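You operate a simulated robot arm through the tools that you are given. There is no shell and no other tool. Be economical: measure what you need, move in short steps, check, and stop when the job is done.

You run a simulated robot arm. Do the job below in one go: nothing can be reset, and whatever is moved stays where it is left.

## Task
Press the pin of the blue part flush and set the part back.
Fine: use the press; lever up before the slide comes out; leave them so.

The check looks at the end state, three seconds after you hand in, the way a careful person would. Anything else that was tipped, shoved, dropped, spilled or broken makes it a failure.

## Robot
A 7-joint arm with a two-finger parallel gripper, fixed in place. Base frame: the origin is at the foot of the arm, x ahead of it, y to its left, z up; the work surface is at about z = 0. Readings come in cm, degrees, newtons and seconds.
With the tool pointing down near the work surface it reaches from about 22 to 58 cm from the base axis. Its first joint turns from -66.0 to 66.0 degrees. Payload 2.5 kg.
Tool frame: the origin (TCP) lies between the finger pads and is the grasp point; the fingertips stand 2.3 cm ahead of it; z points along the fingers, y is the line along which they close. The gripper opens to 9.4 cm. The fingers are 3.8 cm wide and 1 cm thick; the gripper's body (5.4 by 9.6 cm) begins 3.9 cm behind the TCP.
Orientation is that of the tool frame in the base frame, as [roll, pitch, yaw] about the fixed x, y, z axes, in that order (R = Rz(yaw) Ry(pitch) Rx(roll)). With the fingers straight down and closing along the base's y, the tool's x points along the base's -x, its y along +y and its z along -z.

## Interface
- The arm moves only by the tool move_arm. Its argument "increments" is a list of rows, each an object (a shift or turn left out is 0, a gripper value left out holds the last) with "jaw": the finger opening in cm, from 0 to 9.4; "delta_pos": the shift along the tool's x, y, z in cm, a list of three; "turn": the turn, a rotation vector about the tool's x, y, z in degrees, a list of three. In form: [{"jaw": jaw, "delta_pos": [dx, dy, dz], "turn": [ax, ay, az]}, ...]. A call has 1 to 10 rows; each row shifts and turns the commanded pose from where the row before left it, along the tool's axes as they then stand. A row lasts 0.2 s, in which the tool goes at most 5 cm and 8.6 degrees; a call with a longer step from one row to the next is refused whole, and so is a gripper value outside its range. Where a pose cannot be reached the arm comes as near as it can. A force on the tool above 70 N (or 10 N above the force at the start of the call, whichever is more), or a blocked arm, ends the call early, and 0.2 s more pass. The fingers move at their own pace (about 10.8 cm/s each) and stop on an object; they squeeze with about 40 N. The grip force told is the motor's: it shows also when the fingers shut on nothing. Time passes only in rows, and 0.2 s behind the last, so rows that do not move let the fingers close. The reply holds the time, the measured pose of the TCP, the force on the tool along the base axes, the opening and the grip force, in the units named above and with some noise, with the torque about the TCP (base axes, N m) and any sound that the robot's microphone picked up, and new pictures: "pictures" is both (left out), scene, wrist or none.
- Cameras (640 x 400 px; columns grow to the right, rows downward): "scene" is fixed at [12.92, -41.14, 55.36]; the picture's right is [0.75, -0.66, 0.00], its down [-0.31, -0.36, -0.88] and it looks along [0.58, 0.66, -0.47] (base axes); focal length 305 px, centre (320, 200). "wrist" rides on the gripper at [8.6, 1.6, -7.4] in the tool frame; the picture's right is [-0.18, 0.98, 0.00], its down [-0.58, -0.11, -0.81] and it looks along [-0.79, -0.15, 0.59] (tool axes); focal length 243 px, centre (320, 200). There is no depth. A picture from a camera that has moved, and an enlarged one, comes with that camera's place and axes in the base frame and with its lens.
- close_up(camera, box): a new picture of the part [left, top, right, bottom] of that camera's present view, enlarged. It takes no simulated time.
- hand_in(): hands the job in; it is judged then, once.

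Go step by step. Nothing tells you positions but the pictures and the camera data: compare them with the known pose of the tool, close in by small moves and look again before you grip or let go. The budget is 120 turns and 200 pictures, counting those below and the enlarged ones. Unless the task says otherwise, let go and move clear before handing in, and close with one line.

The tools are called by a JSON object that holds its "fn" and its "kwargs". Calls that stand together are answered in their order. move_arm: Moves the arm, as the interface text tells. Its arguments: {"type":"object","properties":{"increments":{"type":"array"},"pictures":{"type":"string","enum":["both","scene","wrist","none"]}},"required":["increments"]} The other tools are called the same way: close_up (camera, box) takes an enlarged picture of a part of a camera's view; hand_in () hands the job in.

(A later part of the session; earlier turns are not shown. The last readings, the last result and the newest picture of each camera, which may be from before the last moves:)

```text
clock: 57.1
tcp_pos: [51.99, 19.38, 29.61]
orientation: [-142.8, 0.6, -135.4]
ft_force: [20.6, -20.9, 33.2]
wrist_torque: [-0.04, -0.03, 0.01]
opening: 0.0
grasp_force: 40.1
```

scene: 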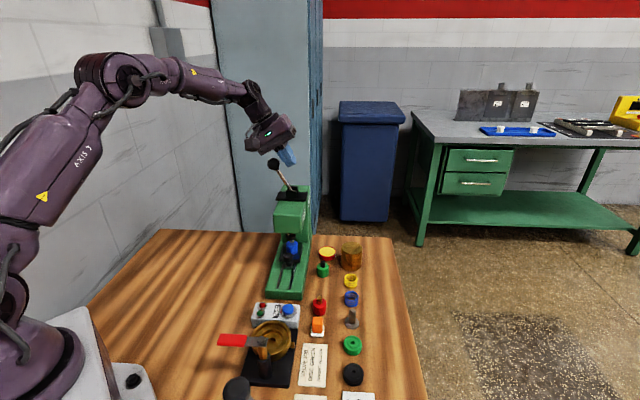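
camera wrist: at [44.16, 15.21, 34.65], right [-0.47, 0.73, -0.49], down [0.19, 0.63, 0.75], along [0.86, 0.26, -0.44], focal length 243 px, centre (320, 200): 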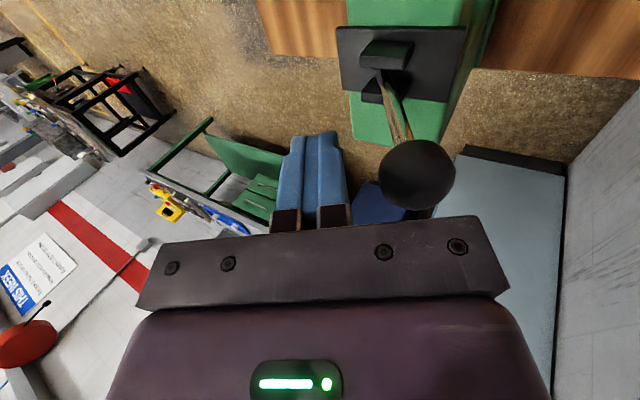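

{"fn": "move_arm", "kwargs": {"increments": [{"delta_pos": [0, 0.54, -0.05], "turn": [3, 0, 0]}, {"delta_pos": [0, 0.4, 0], "turn": [2, 0, 0]}, {}], "pictures": "none"}}

{"fn": "close_up", "kwargs": {"camera": "scene", "box": [230, 90, 330, 210]}}

{"fn": "close_up", "kwargs": {"camera": "scene", "box": [265, 215, 325, 275]}}

```text
clock: 57.9
tcp_pos: [51.7, 19.66, 29.76]
orientation: [-137.2, 0.9, -135.9]
ft_force: [30.0, -27.5, 48.2]
wrist_torque: [-0.05, -0.06, 0.01]
opening: 0.0
grasp_force: 40.2
```

```text
3.33 times, centred on (280, 150) of scene
camera zoom: at [12.9, -41.16, 55.35], right [0.75, -0.66, 0.0], down [-0.31, -0.36, -0.88], along [0.58, 0.66, -0.47], focal length 1016 px, centre (453, 367)
```

zoom: 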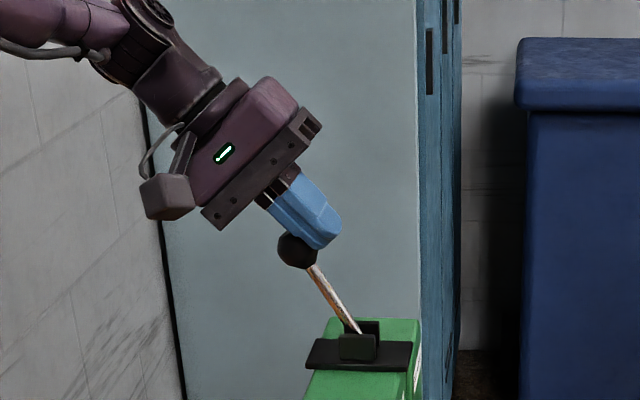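

```text
6.67 times, centred on (295, 245) of scene
camera zoom: at [12.9, -41.16, 55.35], right [0.75, -0.66, 0.0], down [-0.31, -0.36, -0.88], along [0.58, 0.66, -0.47], focal length 2033 px, centre (487, -100)
```

zoom: 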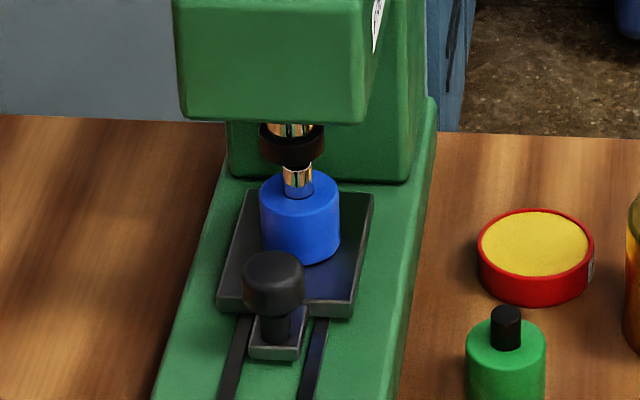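

The ball and ram have not moved at all under 63 N, so the lever is against its upper stop on this side and must swing the other way, over to the right. I'll back off and re-grip the ball with the fingers in front of and behind it.

{"fn": "move_arm", "kwargs": {"increments": [{"delta_pos": [0, -1.5, 0]}, {"delta_pos": [0, 0, -3.5]}, {"delta_pos": [0, 0, -3.5]}, {"turn": [0, 0, 8.2]}, {"turn": [0, 0, 8.2]}, {"turn": [0, 0, 8.2]}, {"turn": [0, 0, 8.2]}, {"turn": [0, 0, 8.2]}, {"turn": [0, 0, 8.2]}, {"turn": [0, 0, 8.2]}], "pictures": "none"}}

{"fn": "move_arm", "kwargs": {"increments": [{"turn": [0, 0, 8.2], "jaw": 6}, {"turn": [0, 0, 8.2]}, {"turn": [0, 0, 8.2]}, {"turn": [0, 0, 8]}, {}]}}

{"fn": "close_up", "kwargs": {"camera": "scene", "box": [210, 60, 350, 210]}}

```text
clock: 60.1
tcp_pos: [48.57, 23.0, 34.64]
orientation: [-154.9, 33.8, 175.1]
ft_force: [-0.2, 0.8, -0.2]
wrist_torque: [0.02, 0.0, -0.02]
opening: 0.01
grasp_force: 40.2
```

```text
clock: 61.3
tcp_pos: [48.58, 22.97, 34.73]
orientation: [179.8, 41.2, 134.6]
ft_force: [-0.1, -0.5, -0.2]
wrist_torque: [-0.02, 0.0, 0.0]
opening: 6.01
grasp_force: 0.0
camera wrist: at [41.88, 32.17, 34.47], right [0.79, 0.59, 0.12], down [-0.15, -0.01, 0.99], along [0.59, -0.8, 0.08], focal length 243 px, centre (320, 200)
```

scene: 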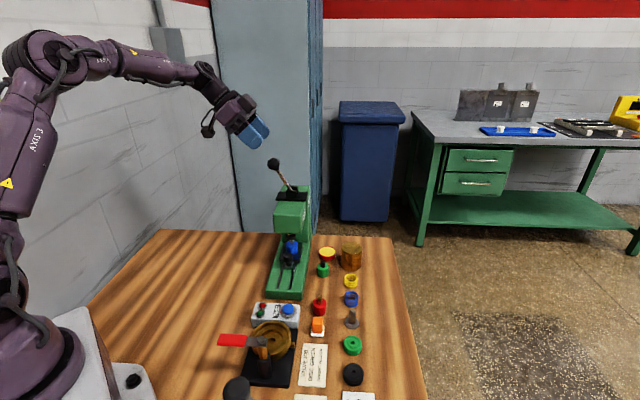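
wrist: 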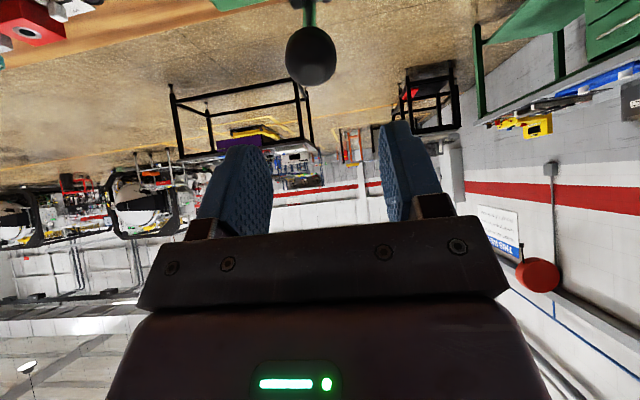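

```text
2.67 times, centred on (280, 135) of scene
camera zoom: at [12.92, -41.14, 55.36], right [0.75, -0.66, 0.0], down [-0.31, -0.36, -0.88], along [0.58, 0.66, -0.47], focal length 813 px, centre (427, 373)
```

zoom: 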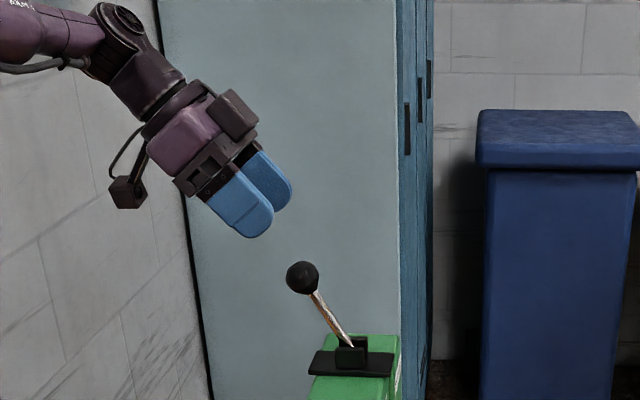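

{"fn": "move_arm", "kwargs": {"increments": [{"delta_pos": [2.23, -0.15, 1.5]}, {"delta_pos": [0, 0, 4]}, {"delta_pos": [0, 0, 3.7]}, {}]}}

{"fn": "close_up", "kwargs": {"camera": "scene", "box": [210, 60, 350, 210]}}

```text
clock: 62.3
tcp_pos: [51.34, 19.72, 26.25]
orientation: [179.8, 41.1, 134.7]
ft_force: [0.7, -0.3, 0.1]
wrist_torque: [0.0, 0.01, -0.02]
opening: 5.98
grasp_force: 0.1
camera wrist: at [44.62, 28.97, 26.02], right [0.79, 0.6, 0.12], down [-0.14, -0.01, 0.99], along [0.59, -0.8, 0.08], focal length 243 px, centre (320, 200)
```

scene: 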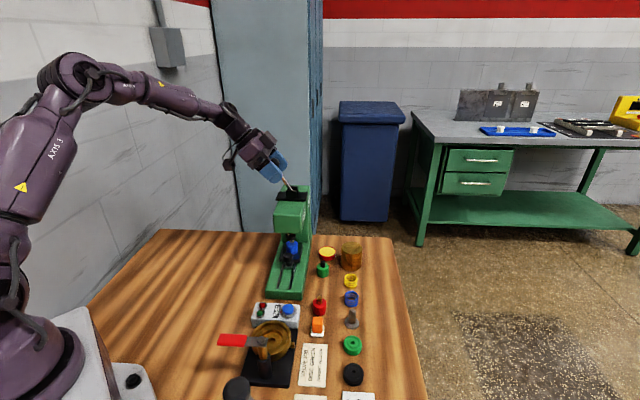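
wrist: 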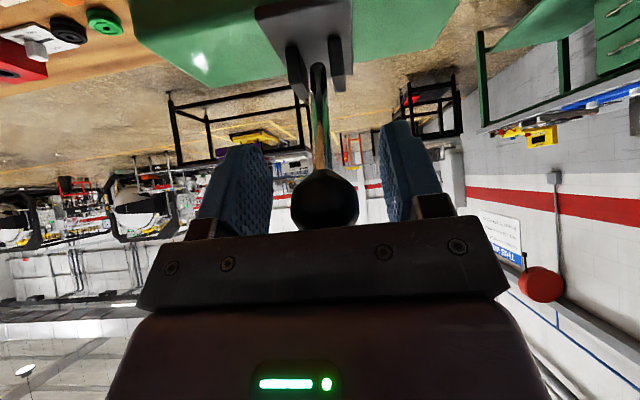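

```text
2.67 times, centred on (280, 135) of scene
camera zoom: at [12.92, -41.14, 55.36], right [0.75, -0.66, 0.0], down [-0.31, -0.36, -0.88], along [0.58, 0.66, -0.47], focal length 813 px, centre (427, 373)
```

zoom: 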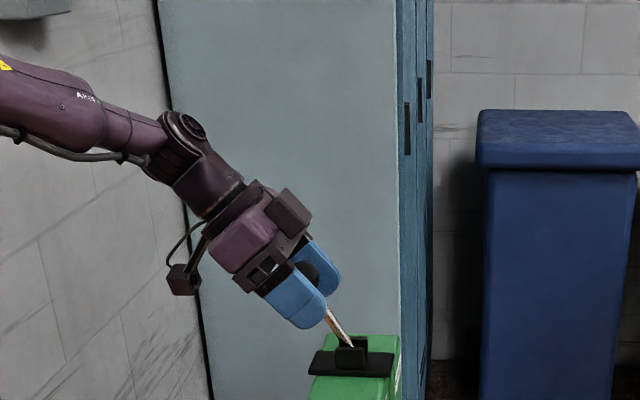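

The ball is well inside and centred between the fingers. I'll close on it, then try moving it up over to the right.

{"fn": "move_arm", "kwargs": {"increments": [{"jaw": 4}, {"jaw": 2.6}, {}, {}], "pictures": "none"}}

```text
clock: 63.3
tcp_pos: [51.42, 19.91, 26.34]
orientation: [179.8, 41.2, 134.8]
ft_force: [15.2, 9.7, -1.9]
wrist_torque: [-0.2, 0.07, -0.19]
opening: 3.39
grasp_force: 8.8
```

{"fn": "move_arm", "kwargs": {"increments": [{"delta_pos": [0, 0.2, 0]}, {}, {}], "pictures": "none"}}

```text
clock: 64.1
tcp_pos: [51.37, 19.93, 26.27]
orientation: [-179.9, 41.0, 134.9]
ft_force: [-17.7, 4.0, 8.4]
wrist_torque: [0.46, 0.43, 0.1]
opening: 3.15
grasp_force: 45.0
```

{"fn": "move_arm", "kwargs": {"increments": [{"delta_pos": [-0.29, 0, 0.07]}, {"delta_pos": [-0.29, 0, 0.07]}, {}], "pictures": "none"}}

{"fn": "close_up", "kwargs": {"camera": "scene", "box": [265, 215, 325, 275]}}

```text
clock: 64.9
tcp_pos: [51.98, 19.52, 26.59]
orientation: [-179.7, 41.1, 134.8]
ft_force: [-31.4, -2.5, 3.5]
wrist_torque: [0.93, 0.52, 0.09]
opening: 3.15
grasp_force: 44.6
```

```text
6.67 times, centred on (295, 245) of scene
camera zoom: at [12.91, -41.15, 55.36], right [0.75, -0.66, 0.0], down [-0.31, -0.36, -0.88], along [0.58, 0.66, -0.47], focal length 2033 px, centre (487, -100)
```

zoom: 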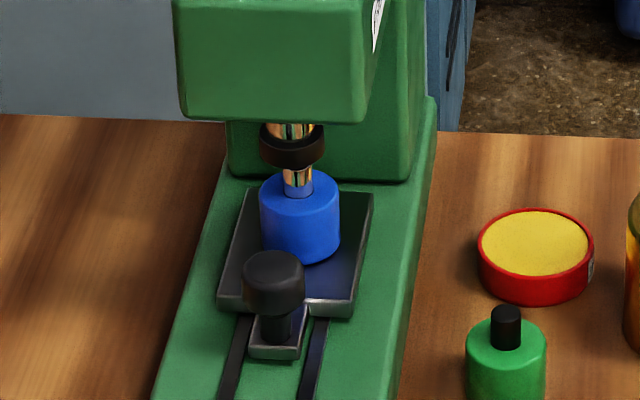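

It moves with little force this way, and the ram starts to come down. I'll continue along the arc.

{"fn": "move_arm", "kwargs": {"increments": [{"delta_pos": [-0.52, -0.08, 0.17]}, {"delta_pos": [-0.51, 0, 0.19]}, {"delta_pos": [-0.5, 0, 0.21]}, {}], "pictures": "none"}}

{"fn": "close_up", "kwargs": {"camera": "scene", "box": [240, 120, 340, 260]}}

```text
clock: 65.9
tcp_pos: [53.11, 18.45, 26.99]
orientation: [180.0, 41.2, 134.9]
ft_force: [-18.3, -0.6, -10.5]
wrist_torque: [0.66, 0.7, -0.03]
opening: 3.17
grasp_force: 44.8
```

```text
2.86 times, centred on (290, 190) of scene
camera zoom: at [12.92, -41.14, 55.36], right [0.75, -0.66, 0.0], down [-0.31, -0.36, -0.88], along [0.58, 0.66, -0.47], focal length 871 px, centre (406, 229)
```

zoom: 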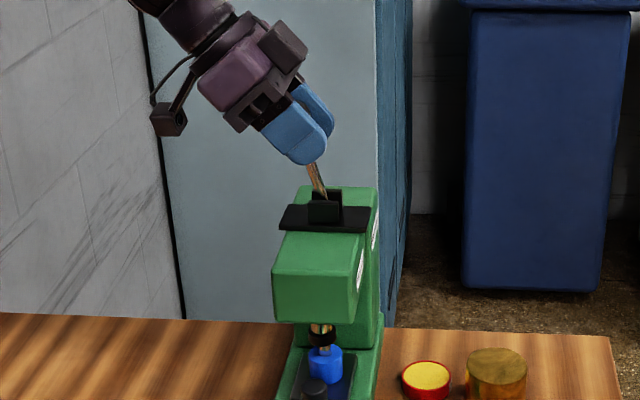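

{"fn": "move_arm", "kwargs": {"increments": [{"delta_pos": [-0.48, -0.04, 0.25]}, {"delta_pos": [-0.47, 0, 0.27]}, {"delta_pos": [-0.45, 0, 0.3]}, {"delta_pos": [-0.42, 0, 0.33]}, {"delta_pos": [-0.41, 0, 0.35]}, {"delta_pos": [-0.4, 0, 0.37]}, {}], "pictures": "none"}}

{"fn": "close_up", "kwargs": {"camera": "scene", "box": [240, 120, 340, 260]}}

{"fn": "close_up", "kwargs": {"camera": "scene", "box": [265, 215, 325, 275]}}

```text
clock: 67.5
tcp_pos: [55.46, 15.99, 27.5]
orientation: [-179.9, 41.2, 134.8]
ft_force: [-26.1, -5.1, 5.7]
wrist_torque: [0.89, 0.64, 0.25]
opening: 3.11
grasp_force: 44.8
```

```text
2.86 times, centred on (290, 190) of scene
camera zoom: at [12.91, -41.15, 55.36], right [0.75, -0.66, 0.0], down [-0.31, -0.36, -0.88], along [0.58, 0.66, -0.47], focal length 871 px, centre (406, 229)
```

zoom: 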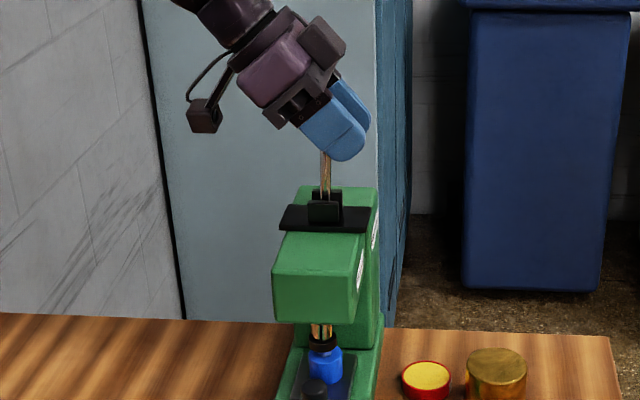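

```text
6.67 times, centred on (295, 245) of scene
camera zoom: at [12.91, -41.15, 55.36], right [0.75, -0.66, 0.0], down [-0.31, -0.36, -0.88], along [0.58, 0.66, -0.47], focal length 2033 px, centre (487, -100)
```

zoom: 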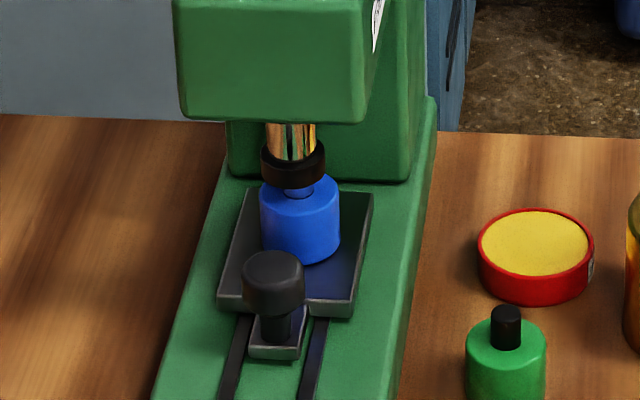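

The pin is going in. I'll continue past vertical.

{"fn": "move_arm", "kwargs": {"increments": [{"delta_pos": [-0.36, -0.05, 0.4]}, {"delta_pos": [-0.34, 0, 0.42]}, {"delta_pos": [-0.33, 0, 0.43]}, {}], "pictures": "none"}}

{"fn": "close_up", "kwargs": {"camera": "scene", "box": [265, 215, 325, 275]}}

```text
clock: 68.5
tcp_pos: [56.45, 15.03, 27.35]
orientation: [180.0, 41.2, 134.7]
ft_force: [-23.1, -1.2, 9.5]
wrist_torque: [0.97, 0.79, 0.17]
opening: 3.14
grasp_force: 44.7
```

```text
6.67 times, centred on (295, 245) of scene
camera zoom: at [12.91, -41.15, 55.36], right [0.75, -0.66, 0.0], down [-0.31, -0.36, -0.88], along [0.58, 0.66, -0.47], focal length 2033 px, centre (487, -100)
```

zoom: 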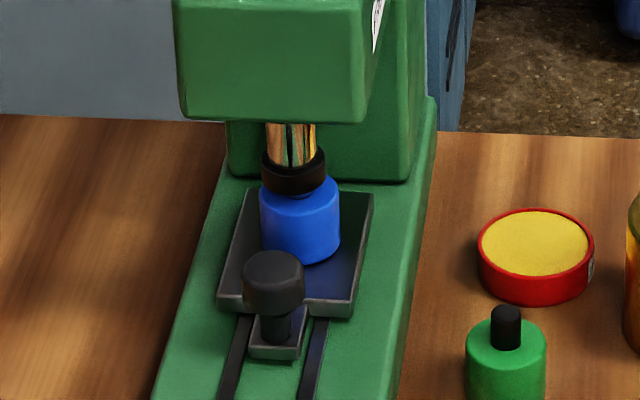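

{"fn": "move_arm", "kwargs": {"increments": [{"delta_pos": [-0.29, -0.05, 0.45]}, {"delta_pos": [-0.27, 0, 0.47]}, {"delta_pos": [-0.25, 0, 0.48]}, {}], "pictures": "none"}}

{"fn": "close_up", "kwargs": {"camera": "scene", "box": [265, 215, 325, 275]}}

```text
clock: 69.5
tcp_pos: [57.32, 13.92, 26.72]
orientation: [179.5, 41.2, 134.8]
ft_force: [-2.2, 13.2, 10.3]
wrist_torque: [0.84, 0.89, -0.13]
opening: 3.11
grasp_force: 45.0
```

```text
6.67 times, centred on (295, 245) of scene
camera zoom: at [12.91, -41.14, 55.36], right [0.75, -0.66, 0.0], down [-0.31, -0.36, -0.88], along [0.58, 0.66, -0.47], focal length 2033 px, centre (487, -100)
```

zoom: 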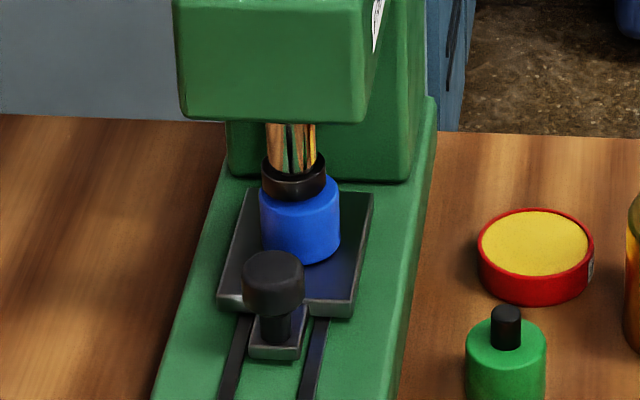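

{"fn": "move_arm", "kwargs": {"increments": [{"delta_pos": [-0.21, 0.03, 0.5]}, {"delta_pos": [-0.18, 0, 0.51]}, {"delta_pos": [-0.15, 0, 0.52]}, {}], "pictures": "none"}}

{"fn": "close_up", "kwargs": {"camera": "scene", "box": [265, 215, 325, 275]}}

```text
clock: 70.5
tcp_pos: [58.48, 12.91, 26.03]
orientation: [179.8, 41.1, 134.8]
ft_force: [-4.8, 12.3, 7.8]
wrist_torque: [0.21, 0.42, -0.07]
opening: 3.13
grasp_force: 44.4
```

```text
6.67 times, centred on (295, 245) of scene
camera zoom: at [12.91, -41.14, 55.36], right [0.75, -0.66, 0.0], down [-0.31, -0.36, -0.88], along [0.58, 0.66, -0.47], focal length 2033 px, centre (487, -100)
```

zoom: 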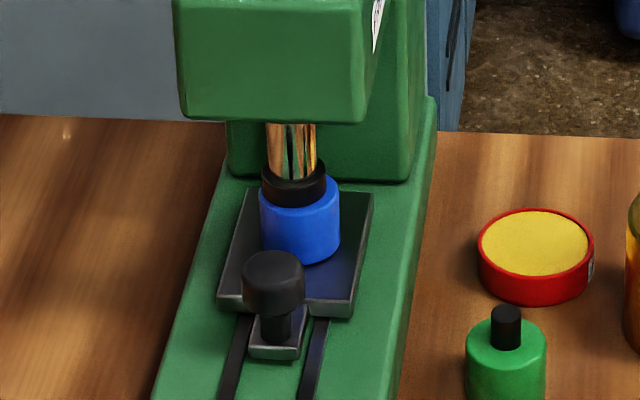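

{"fn": "move_arm", "kwargs": {"increments": [{"delta_pos": [-0.12, 0, 0.53]}, {"delta_pos": [-0.09, 0, 0.53]}, {"delta_pos": [-0.06, 0, 0.54]}, {}], "pictures": "none"}}

{"fn": "close_up", "kwargs": {"camera": "scene", "box": [265, 215, 325, 275]}}

{"fn": "close_up", "kwargs": {"camera": "scene", "box": [240, 120, 340, 260]}}

```text
clock: 71.0
tcp_pos: [58.57, 12.79, 25.87]
orientation: [-179.7, 40.8, 134.8]
ft_force: [-13.1, 0.7, 4.7]
wrist_torque: [-0.54, -0.63, 0.17]
opening: 3.11
grasp_force: 45.2
stopped in row 2: the force on the tool passed its limit at 84 N (the readings are from after the stop); the commanded pose is now the measured one
```

```text
6.67 times, centred on (295, 245) of scene
camera zoom: at [12.91, -41.15, 55.36], right [0.75, -0.66, 0.0], down [-0.31, -0.36, -0.88], along [0.58, 0.66, -0.47], focal length 2033 px, centre (487, -100)
```

zoom: 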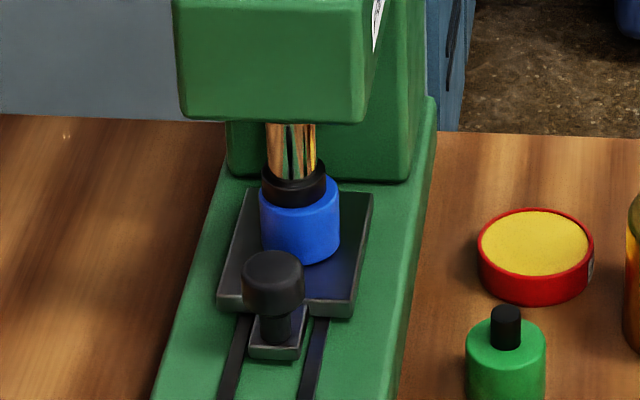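

```text
2.86 times, centred on (290, 190) of scene
camera zoom: at [12.91, -41.15, 55.36], right [0.75, -0.66, 0.0], down [-0.31, -0.36, -0.88], along [0.58, 0.66, -0.47], focal length 871 px, centre (406, 229)
```

zoom: 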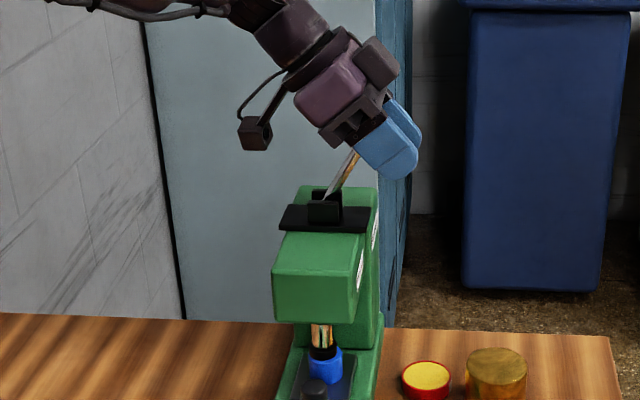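

It hit a hard stop at 84 N and the ram foot looks seated on the body. I'll give it one more firm nudge to confirm.

{"fn": "move_arm", "kwargs": {"increments": [{"delta_pos": [-0.08, 0, 0.25]}, {"delta_pos": [-0.06, 0, 0.2]}, {}], "pictures": "none"}}

```text
clock: 71.6
tcp_pos: [58.49, 12.82, 25.83]
orientation: [-179.7, 40.7, 134.7]
ft_force: [-11.3, 0.4, 3.1]
wrist_torque: [-0.58, -0.61, 0.13]
opening: 3.12
grasp_force: 45.1
stopped in row 2: the force on the tool passed its limit at 75 N (the readings are from after the stop); the commanded pose is now the measured one
```

It's solidly bottomed. Now I'll bring the lever back up along the same arc.

{"fn": "move_arm", "kwargs": {"increments": [{"delta_pos": [0.12, 0, -0.4]}, {"delta_pos": [0.14, 0, -0.42]}, {"delta_pos": [0.16, 0, -0.43]}, {"delta_pos": [0.18, 0, -0.43]}, {"delta_pos": [0.25, 0, -0.48]}, {"delta_pos": [0.27, 0, -0.47]}, {"delta_pos": [0.29, 0, -0.45]}, {}], "pictures": "none"}}

```text
clock: 73.4
tcp_pos: [56.33, 15.02, 27.14]
orientation: [-179.5, 40.5, 134.8]
ft_force: [8.7, -8.5, -16.1]
wrist_torque: [-0.96, -0.91, 0.0]
opening: 3.15
grasp_force: 44.9
```

{"fn": "move_arm", "kwargs": {"increments": [{"delta_pos": [0.33, 0, -0.41]}, {"delta_pos": [0.34, 0, -0.4]}, {"delta_pos": [0.36, 0, -0.39]}, {"delta_pos": [0.4, 0, -0.37]}, {"delta_pos": [0.41, 0, -0.35]}, {"delta_pos": [0.42, 0, -0.33]}, {"delta_pos": [0.45, 0, -0.3]}, {"delta_pos": [0.47, 0, -0.27]}, {"delta_pos": [0.48, 0, -0.25]}, {}], "pictures": "none"}}

```text
clock: 75.6
tcp_pos: [53.04, 18.4, 27.25]
orientation: [-179.4, 40.7, 134.8]
ft_force: [-9.7, -13.4, -1.5]
wrist_torque: [0.01, -0.26, 0.22]
opening: 3.35
grasp_force: 8.6
```

{"fn": "move_arm", "kwargs": {"increments": [{"delta_pos": [0.5, -0.1, -0.19]}, {"delta_pos": [0.51, 0, -0.18]}, {"delta_pos": [0.52, 0, -0.15]}, {"delta_pos": [0.35, 0, -0.07]}, {"delta_pos": [0.3, 0, -0.05]}, {}]}}

{"fn": "close_up", "kwargs": {"camera": "scene", "box": [210, 60, 350, 210]}}

{"fn": "close_up", "kwargs": {"camera": "scene", "box": [265, 215, 325, 275]}}

```text
clock: 77.0
tcp_pos: [51.55, 19.77, 26.26]
orientation: [-179.7, 40.7, 134.8]
ft_force: [-9.9, -10.7, 4.0]
wrist_torque: [-0.07, -0.14, 0.09]
opening: 3.24
grasp_force: 7.5
camera wrist: at [44.89, 29.07, 26.16], right [0.8, 0.59, 0.12], down [-0.13, -0.01, 0.99], along [0.59, -0.81, 0.07], focal length 243 px, centre (320, 200)
```

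scene: 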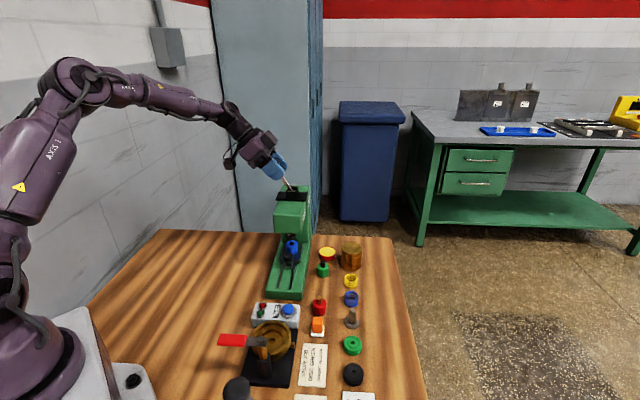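
wrist: 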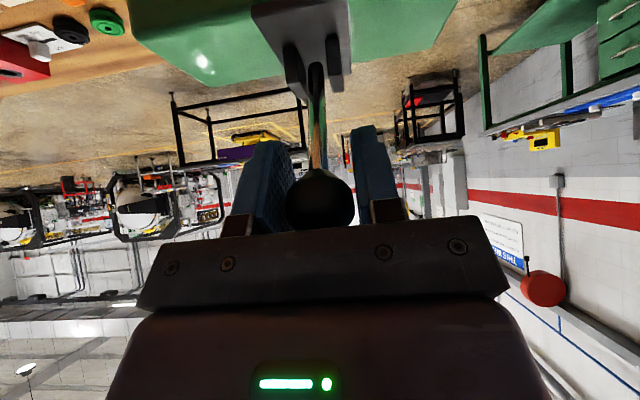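

```text
2.67 times, centred on (280, 135) of scene
camera zoom: at [12.91, -41.14, 55.36], right [0.75, -0.66, 0.0], down [-0.31, -0.36, -0.88], along [0.58, 0.66, -0.47], focal length 813 px, centre (427, 373)
```

zoom: 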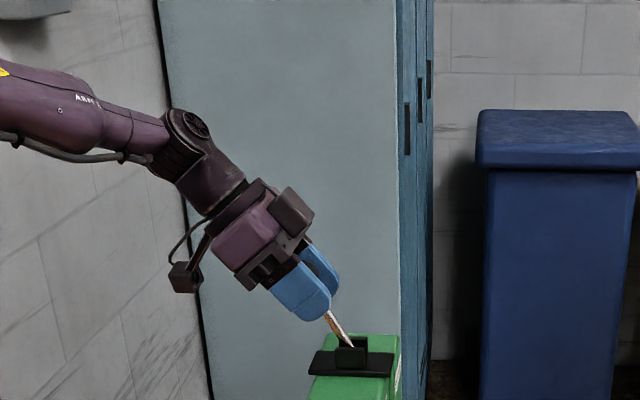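

```text
6.67 times, centred on (295, 245) of scene
camera zoom: at [12.91, -41.14, 55.36], right [0.75, -0.66, 0.0], down [-0.31, -0.36, -0.88], along [0.58, 0.66, -0.47], focal length 2033 px, centre (487, -100)
```

zoom: 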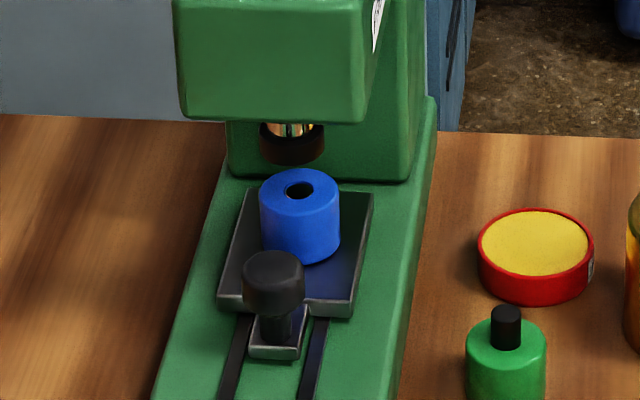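

The ram is back up and the pin is in. I'll nudge the lever against its up stop, then let go and retreat.

{"fn": "move_arm", "kwargs": {"increments": [{"delta_pos": [0.3, 0, -0.05]}, {}], "pictures": "none"}}

```text
clock: 77.6
tcp_pos: [51.28, 19.98, 26.13]
orientation: [-179.7, 40.7, 134.6]
ft_force: [1.4, -11.8, 4.0]
wrist_torque: [0.15, 0.02, 0.14]
opening: 3.17
grasp_force: 45.0
```

{"fn": "move_arm", "kwargs": {"increments": [{"delta_pos": [-0.1, 0, 0], "jaw": 4.5}, {"jaw": 6}, {}, {"delta_pos": [0, 0, -4]}, {"delta_pos": [0, 0, -4.5]}, {}]}}

{"fn": "close_up", "kwargs": {"camera": "scene", "box": [230, 120, 350, 260]}}

```text
clock: 79.0
tcp_pos: [47.67, 24.26, 32.74]
orientation: [-179.6, 40.6, 134.7]
ft_force: [0.3, 0.8, -0.3]
wrist_torque: [0.0, 0.01, 0.02]
opening: 5.99
grasp_force: 0.1
camera wrist: at [40.93, 33.42, 32.58], right [0.8, 0.59, 0.12], down [-0.13, -0.01, 0.99], along [0.59, -0.81, 0.07], focal length 243 px, centre (320, 200)
```

scene: 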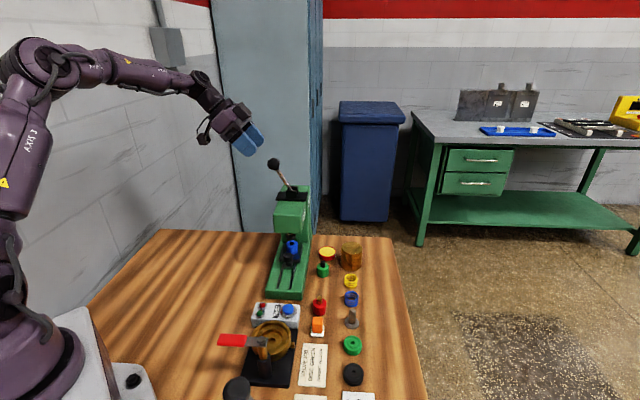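
wrist: 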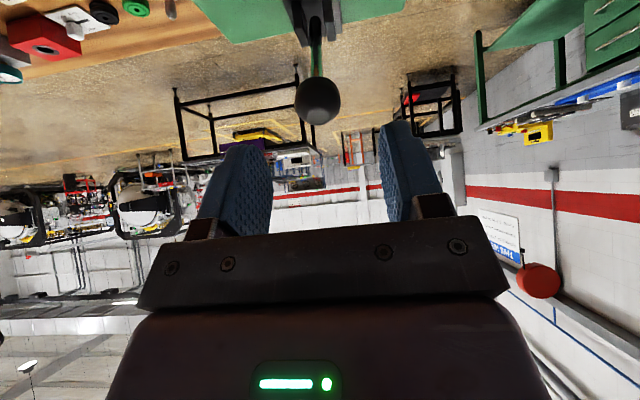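

```text
2.86 times, centred on (290, 190) of scene
camera zoom: at [12.92, -41.14, 55.36], right [0.75, -0.66, 0.0], down [-0.31, -0.36, -0.88], along [0.58, 0.66, -0.47], focal length 871 px, centre (406, 229)
```

zoom: 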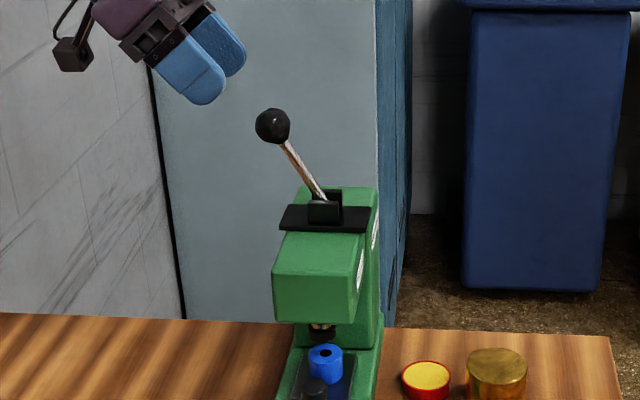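

The lever is up. Now I'll level the tool, turn it back to face along the press, and go for the slide handle.

{"fn": "move_arm", "kwargs": {"increments": [{"delta_pos": [1, 0, -1], "turn": [0, 8.1, 0]}, {"delta_pos": [1, 0, -1], "turn": [0, 8.1, 0]}, {"delta_pos": [1, 0, -0.5], "turn": [0, 8.1, 0]}, {"delta_pos": [1, 0, 0], "turn": [0, 8.1, 0]}, {"delta_pos": [1, 0, 0], "turn": [0, 8.1, 0]}, {"turn": [0, 0, -8.2]}, {"turn": [0, 0, -8.2]}, {"turn": [0, 0, -8.2]}, {"turn": [0, 0, -8.2]}, {"turn": [0, 0, -8.2]}], "pictures": "none"}}

{"fn": "move_arm", "kwargs": {"increments": [{"turn": [0, 0, -8.2]}, {"turn": [0, 0, -8.2]}, {"turn": [0, 0, -8.2]}, {"turn": [0, 0, -8.2]}, {"turn": [0, 0, -8.2]}, {"turn": [0, 0, -7.8]}, {}], "pictures": "none"}}

```text
clock: 81.2
tcp_pos: [43.46, 28.14, 32.71]
orientation: [-179.6, -0.1, 175.7]
ft_force: [-0.3, -0.4, 0.4]
wrist_torque: [0.03, 0.02, -0.02]
opening: 5.99
grasp_force: 0.0
```

```text
clock: 82.8
tcp_pos: [43.46, 28.2, 32.66]
orientation: [-179.9, -0.3, -135.5]
ft_force: [0.2, 0.7, -0.1]
wrist_torque: [-0.02, 0.0, -0.02]
opening: 6.05
grasp_force: 0.1
```

{"fn": "move_arm", "kwargs": {"increments": [{"delta_pos": [4.0, -1.57, 2.1], "turn": [0, 0, -0.5]}, {"delta_pos": [4.0, -1.57, 2.1]}, {"delta_pos": [4.0, -1.57, 2.1]}, {"delta_pos": [4.0, -1.57, 2.1]}, {"turn": [0, -7.6, 0]}, {"turn": [0, -7.6, 0]}, {"turn": [0, -7.6, 0]}, {"turn": [0, -7.6, 0]}, {"turn": [0, -7.6, 0]}, {}]}}

{"fn": "close_up", "kwargs": {"camera": "scene", "box": [255, 210, 335, 310]}}

```text
clock: 85.0
tcp_pos: [36.54, 12.32, 24.28]
orientation: [-179.8, 37.8, -135.0]
ft_force: [-0.3, 0.3, -0.2]
wrist_torque: [-0.02, -0.01, 0.01]
opening: 6.02
grasp_force: 0.0
camera wrist: at [27.41, 5.35, 24.77], right [-0.59, 0.8, 0.11], down [0.05, -0.1, 0.99], along [0.81, 0.59, 0.02], focal length 243 px, centre (320, 200)
```

scene: 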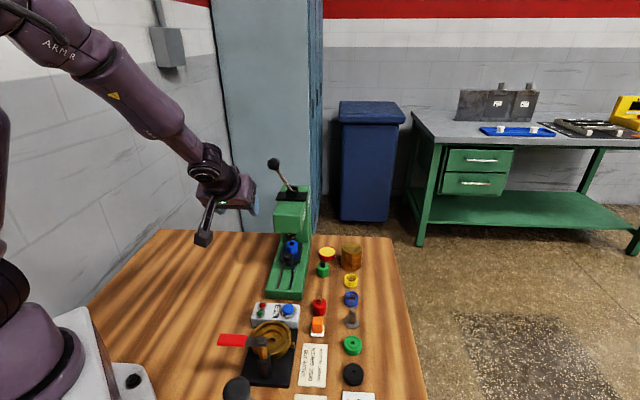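
wrist: 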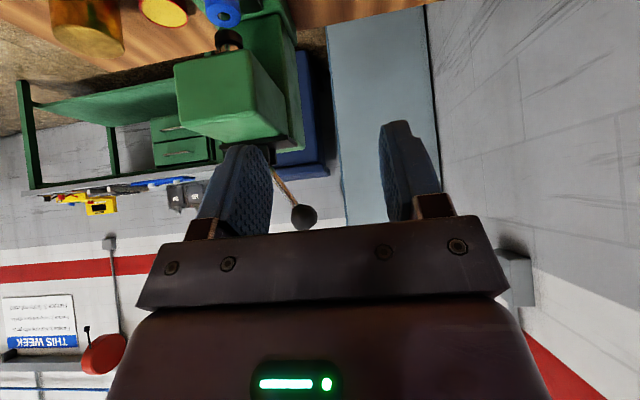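

```text
4.00 times, centred on (295, 260) of scene
camera zoom: at [12.92, -41.14, 55.36], right [0.75, -0.66, 0.0], down [-0.31, -0.36, -0.88], along [0.58, 0.66, -0.47], focal length 1220 px, centre (420, -40)
```

zoom: 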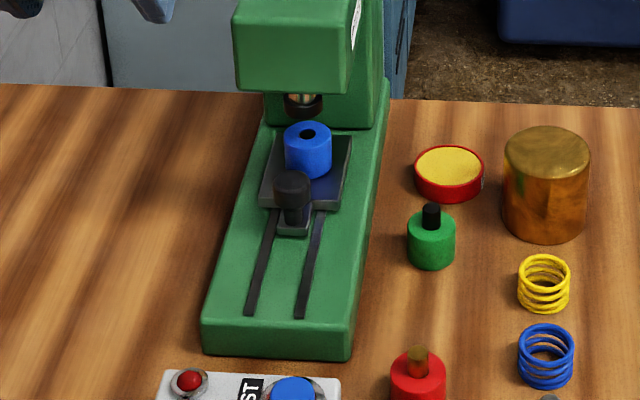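

The part's top now looks flat, with no pin standing out. I'll approach the handle with a 40° tilt so the gripper clears the press head.

{"fn": "move_arm", "kwargs": {"increments": [{"delta_pos": [0, -4.5, 0], "turn": [0, -2.2, 0]}, {"delta_pos": [0, -4.5, 0]}, {"delta_pos": [2.2, 0, 3.5]}, {"delta_pos": [2.2, 0, 3.5]}, {"delta_pos": [2.2, 0, 3.45], "jaw": 5.4}, {}]}}

{"fn": "close_up", "kwargs": {"camera": "wrist", "box": [200, 0, 440, 230]}}

{"fn": "close_up", "kwargs": {"camera": "scene", "box": [230, 190, 330, 310]}}

```text
clock: 86.4
tcp_pos: [44.08, 6.81, 11.99]
orientation: [-179.8, 39.9, -135.0]
ft_force: [-0.3, 0.4, -0.2]
wrist_torque: [-0.01, 0.03, 0.01]
opening: 5.41
grasp_force: 0.0
camera wrist: at [34.94, -0.12, 12.0], right [-0.59, 0.8, 0.12], down [0.02, -0.13, 0.99], along [0.8, 0.59, 0.06], focal length 243 px, centre (320, 200)
```

scene: 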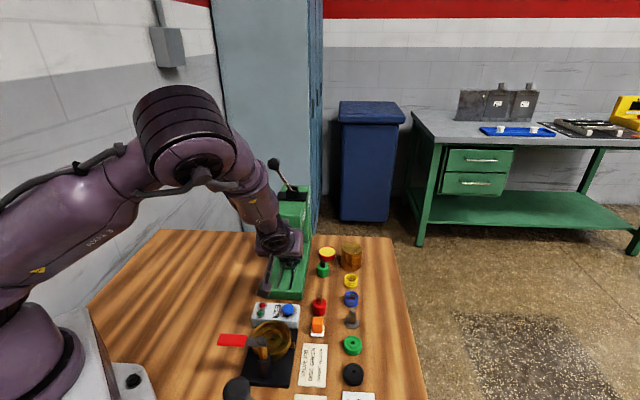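
wrist: 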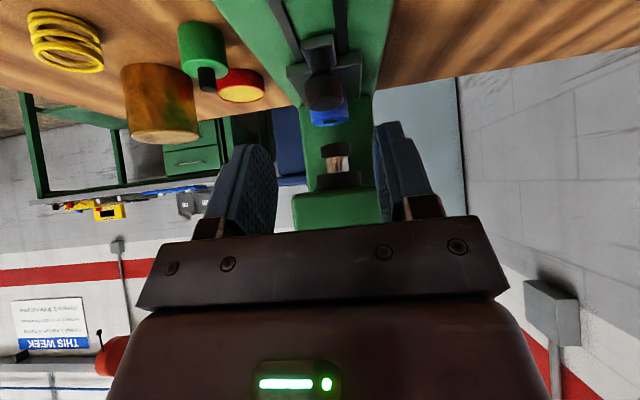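

```text
1.74 times, centred on (320, 115) of wrist
camera zoom: at [34.94, -0.12, 12.0], right [-0.59, 0.8, 0.12], down [0.02, -0.13, 0.99], along [0.8, 0.59, 0.06], focal length 422 px, centre (320, 348)
```

zoom: 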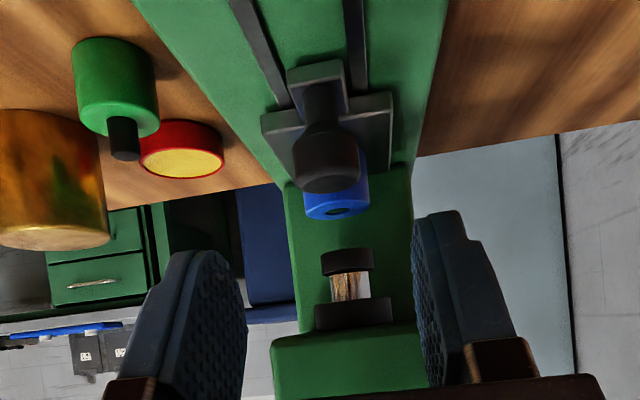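

```text
3.33 times, centred on (280, 250) of scene
camera zoom: at [12.92, -41.14, 55.36], right [0.75, -0.66, 0.0], down [-0.31, -0.36, -0.88], along [0.58, 0.66, -0.47], focal length 1016 px, centre (453, 33)
```

zoom: 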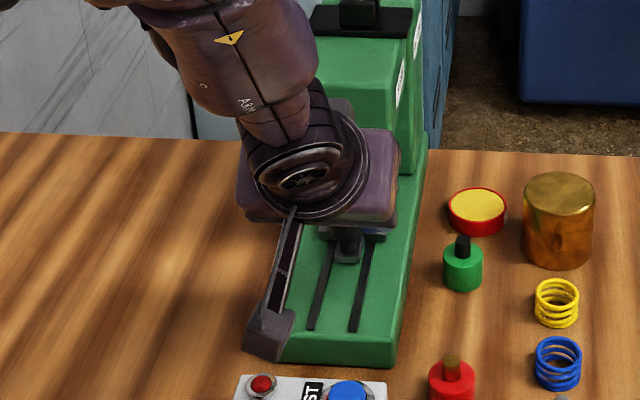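

The knob is centred between the fingers. I'll insert along the tool axis.

{"fn": "move_arm", "kwargs": {"increments": [{"delta_pos": [0, 0, 2.5]}, {"delta_pos": [0, 0, 2]}, {"delta_pos": [0, 0, 1.3]}, {}], "pictures": "none"}}

{"fn": "close_up", "kwargs": {"camera": "wrist", "box": [200, 0, 440, 230]}}

{"fn": "close_up", "kwargs": {"camera": "scene", "box": [230, 190, 330, 310]}}

```text
clock: 87.4
tcp_pos: [46.61, 9.75, 7.7]
orientation: [-179.9, 39.9, -135.0]
ft_force: [0.5, 0.5, -0.8]
wrist_torque: [-0.01, 0.02, -0.01]
opening: 5.36
grasp_force: 0.0
```

```text
1.74 times, centred on (320, 115) of wrist
camera zoom: at [37.57, 2.72, 7.63], right [-0.59, 0.8, 0.12], down [0.02, -0.13, 0.99], along [0.8, 0.59, 0.06], focal length 422 px, centre (320, 348)
```

zoom: 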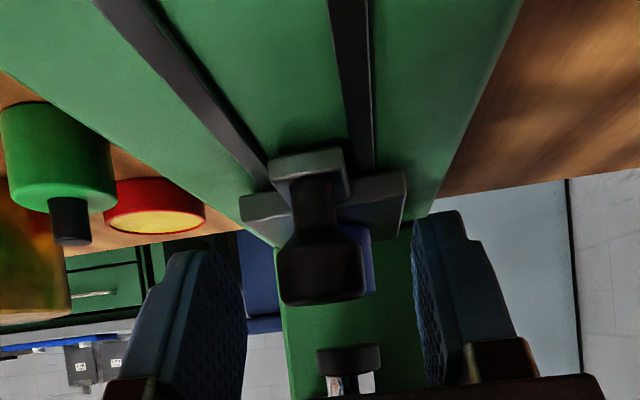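

```text
3.33 times, centred on (280, 250) of scene
camera zoom: at [12.92, -41.14, 55.36], right [0.75, -0.66, 0.0], down [-0.31, -0.36, -0.88], along [0.58, 0.66, -0.47], focal length 1016 px, centre (453, 33)
```

zoom: 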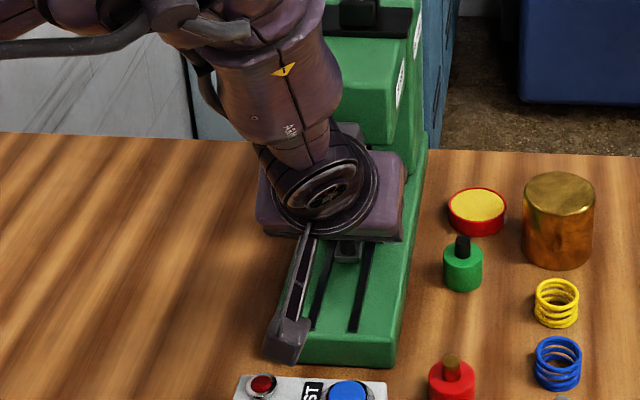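

{"fn": "move_arm", "kwargs": {"increments": [{"delta_pos": [0, -0.25, 0.25]}, {"jaw": 3.2}, {"jaw": 1.5}, {}, {}], "pictures": "wrist"}}

```text
clock: 88.6
tcp_pos: [46.72, 9.94, 7.4]
orientation: [179.7, 39.8, -134.9]
ft_force: [-20.1, 19.4, 6.9]
wrist_torque: [-0.06, 0.17, 0.03]
opening: 2.32
grasp_force: 44.6
camera wrist: at [37.7, 2.89, 7.44], right [-0.6, 0.79, 0.12], down [0.03, -0.13, 0.99], along [0.8, 0.6, 0.05], focal length 243 px, centre (320, 200)
```

wrist: 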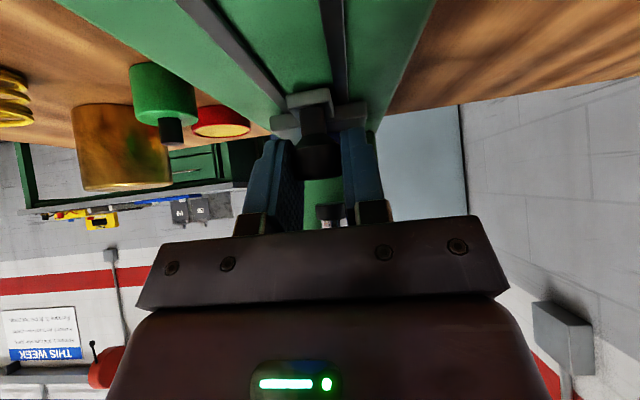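

{"fn": "move_arm", "kwargs": {"increments": [{"delta_pos": [0, 0.15, 0]}, {"delta_pos": [0.25, 0, -0.21]}, {"delta_pos": [0.38, 0, -0.32]}, {"delta_pos": [0.42, 0, -0.35]}, {"delta_pos": [0.42, 0, -0.35]}, {"delta_pos": [0.38, 0, -0.32]}, {}], "pictures": "none"}}

{"fn": "close_up", "kwargs": {"camera": "scene", "box": [230, 190, 330, 310]}}

```text
clock: 90.2
tcp_pos: [44.97, 8.19, 7.3]
orientation: [179.9, 39.7, -135.0]
ft_force: [-17.1, 18.3, 2.9]
wrist_torque: [0.07, -0.04, 0.01]
opening: 2.32
grasp_force: 44.6
```

```text
3.33 times, centred on (280, 250) of scene
camera zoom: at [12.92, -41.14, 55.36], right [0.75, -0.66, 0.0], down [-0.31, -0.36, -0.88], along [0.58, 0.66, -0.47], focal length 1016 px, centre (453, 33)
```

zoom: 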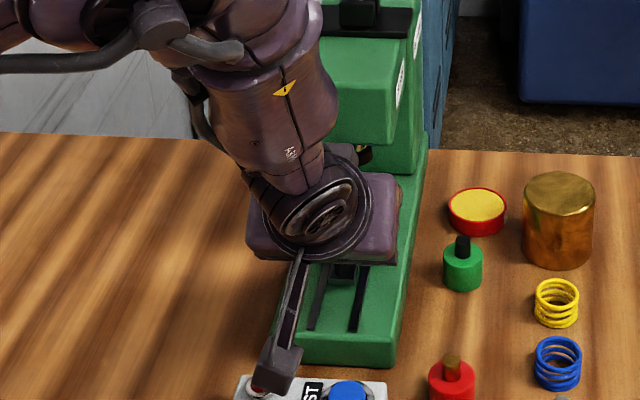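

The slide is coming out. I'll re-grip with less tilt so the camera stays well above the test box and valve.

{"fn": "move_arm", "kwargs": {"increments": [{"jaw": 3.4}, {"jaw": 5.4}, {}, {"delta_pos": [0, 0.08, -2]}, {"delta_pos": [0, 0, -2]}, {"turn": [0, 6.6, 0]}, {"turn": [0, 6.6, 0]}, {"turn": [0, 6.6, 0]}, {"delta_pos": [-1.26, 0, 0.03]}, {}], "pictures": "none"}}

{"fn": "close_up", "kwargs": {"camera": "wrist", "box": [200, 0, 440, 230]}}

```text
clock: 92.4
tcp_pos: [44.13, 7.17, 10.89]
orientation: [-179.9, 20.1, -135.1]
ft_force: [-0.7, 0.1, 0.0]
wrist_torque: [-0.01, 0.01, 0.0]
opening: 5.4
grasp_force: 0.0
```

```text
1.74 times, centred on (320, 115) of wrist
camera zoom: at [35.53, 0.72, 14.84], right [-0.57, 0.82, 0.06], down [0.27, 0.11, 0.96], along [0.78, 0.56, -0.28], focal length 422 px, centre (320, 348)
```

zoom: 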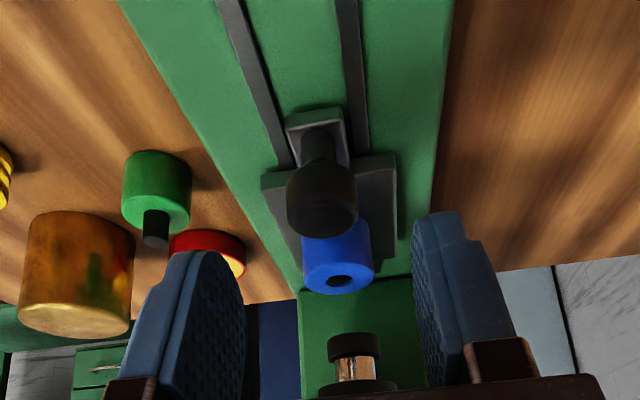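

{"fn": "move_arm", "kwargs": {"increments": [{"delta_pos": [0, 0, 2]}, {"delta_pos": [0, 0, 1.9]}, {"jaw": 3.2}, {"jaw": 1.5}, {}, {}], "pictures": "wrist"}}

```text
clock: 93.8
tcp_pos: [44.82, 8.27, 7.25]
orientation: [179.9, 20.1, -135.0]
ft_force: [-5.4, 6.1, -0.5]
wrist_torque: [0.21, -0.17, -0.05]
opening: 2.32
grasp_force: 44.9
camera wrist: at [36.42, 1.74, 11.16], right [-0.57, 0.82, 0.06], down [0.27, 0.11, 0.96], along [0.78, 0.56, -0.28], focal length 243 px, centre (320, 200)
```

wrist: 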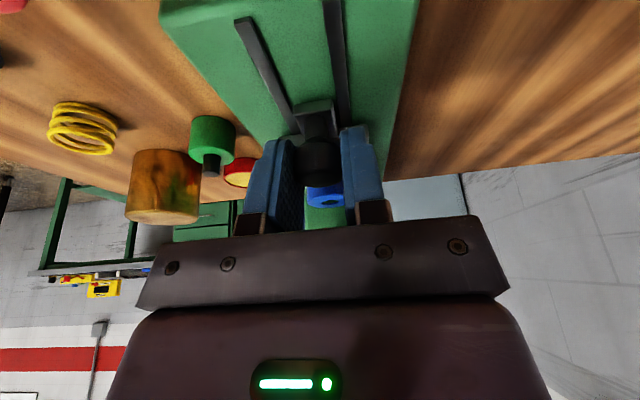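

{"fn": "move_arm", "kwargs": {"increments": [{"delta_pos": [0.3, 0.03, -0.11]}, {"delta_pos": [0.5, 0, -0.18]}, {"delta_pos": [0.56, 0, -0.2]}, {"delta_pos": [0.56, 0, -0.2]}, {"delta_pos": [0.56, 0, -0.2]}, {"delta_pos": [0.45, 0, -0.16]}, {}], "pictures": "none"}}

```text
clock: 95.4
tcp_pos: [42.79, 6.0, 7.42]
orientation: [-179.9, 20.2, -135.0]
ft_force: [-13.6, 13.4, 21.1]
wrist_torque: [-0.18, 0.22, 0.05]
opening: 2.33
grasp_force: 44.6
```

{"fn": "move_arm", "kwargs": {"increments": [{"delta_pos": [0.3, 0.08, -0.2]}, {"delta_pos": [0.5, 0.01, -0.18]}, {"delta_pos": [0.56, 0.01, -0.2]}, {"delta_pos": [0.56, 0.01, -0.2]}, {"delta_pos": [0.56, 0.01, -0.2]}, {"delta_pos": [0.45, 0, -0.16]}, {}], "pictures": "none"}}

{"fn": "close_up", "kwargs": {"camera": "scene", "box": [210, 200, 330, 340]}}

```text
clock: 97.0
tcp_pos: [40.56, 3.84, 7.22]
orientation: [-179.9, 20.0, -135.1]
ft_force: [-4.9, 4.1, -8.7]
wrist_torque: [0.27, -0.28, -0.01]
opening: 2.31
grasp_force: 45.3
```

```text
2.86 times, centred on (270, 270) of scene
camera zoom: at [12.92, -41.14, 55.36], right [0.75, -0.66, 0.0], down [-0.31, -0.36, -0.88], along [0.58, 0.66, -0.47], focal length 871 px, centre (463, 0)
```

zoom: 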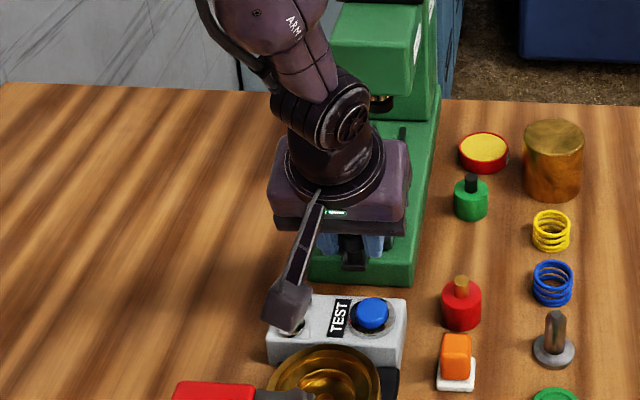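

{"fn": "move_arm", "kwargs": {"increments": [{"delta_pos": [0.38, 0.02, -0.14]}, {"delta_pos": [0.47, 0.01, -0.18]}, {"delta_pos": [0.42, 0.01, -0.16]}, {"delta_pos": [0.3, 0, -0.11]}, {}], "pictures": "none"}}

```text
clock: 98.2
tcp_pos: [39.53, 2.89, 7.56]
orientation: [-179.6, 20.7, -134.9]
ft_force: [31.2, 19.5, -26.9]
wrist_torque: [0.13, -0.14, 0.04]
opening: 2.33
grasp_force: 44.9
```

The pull force rose to 36 N, so the slide is at its outer stop. I'll relax, release and rise.

{"fn": "move_arm", "kwargs": {"increments": [{"delta_pos": [-0.2, 0, 0.25]}, {"jaw": 3.4}, {"jaw": 5.4}, {}, {"delta_pos": [-1.0, 0, -2.8]}, {"delta_pos": [-1.0, 0, -2.8]}, {"delta_pos": [2, 0, -3]}, {"delta_pos": [2, 0, -3]}, {}]}}

{"fn": "close_up", "kwargs": {"camera": "scene", "box": [240, 220, 340, 320]}}

{"fn": "close_up", "kwargs": {"camera": "wrist", "box": [260, 0, 440, 140]}}

```text
clock: 100.2
tcp_pos: [35.33, -1.29, 17.42]
orientation: [-179.9, 20.1, -135.1]
ft_force: [-0.2, -0.1, -0.4]
wrist_torque: [-0.01, 0.02, 0.02]
opening: 5.39
grasp_force: 0.1
camera wrist: at [26.8, -7.78, 21.3], right [-0.57, 0.82, 0.06], down [0.27, 0.11, 0.96], along [0.78, 0.56, -0.28], focal length 243 px, centre (320, 200)
```

scene: 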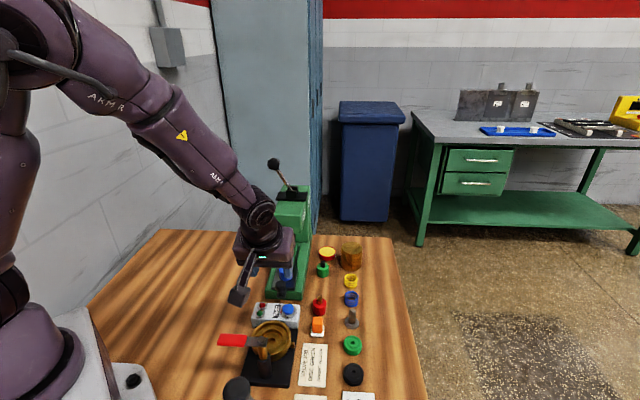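
wrist: 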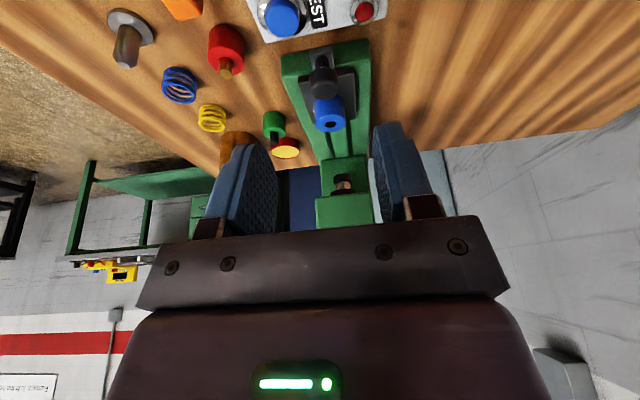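

```text
4.00 times, centred on (290, 270) of scene
camera zoom: at [12.91, -41.14, 55.36], right [0.75, -0.66, 0.0], down [-0.31, -0.36, -0.88], along [0.58, 0.66, -0.47], focal length 1220 px, centre (440, -80)
```

zoom: 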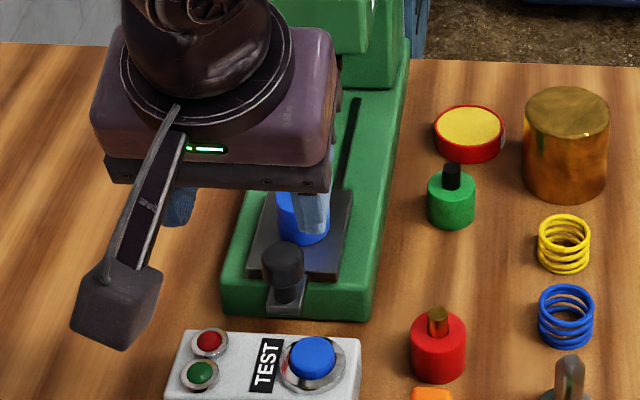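

```text
2.86 times, centred on (350, 70) of wrist
camera zoom: at [26.8, -7.78, 21.3], right [-0.57, 0.82, 0.06], down [0.27, 0.11, 0.96], along [0.78, 0.56, -0.28], focal length 693 px, centre (234, 571)
```

zoom: 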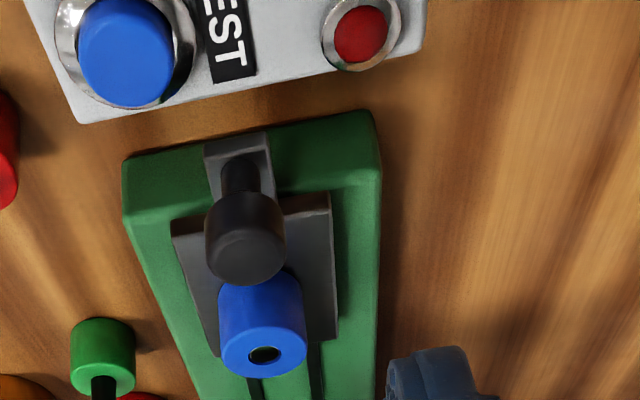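

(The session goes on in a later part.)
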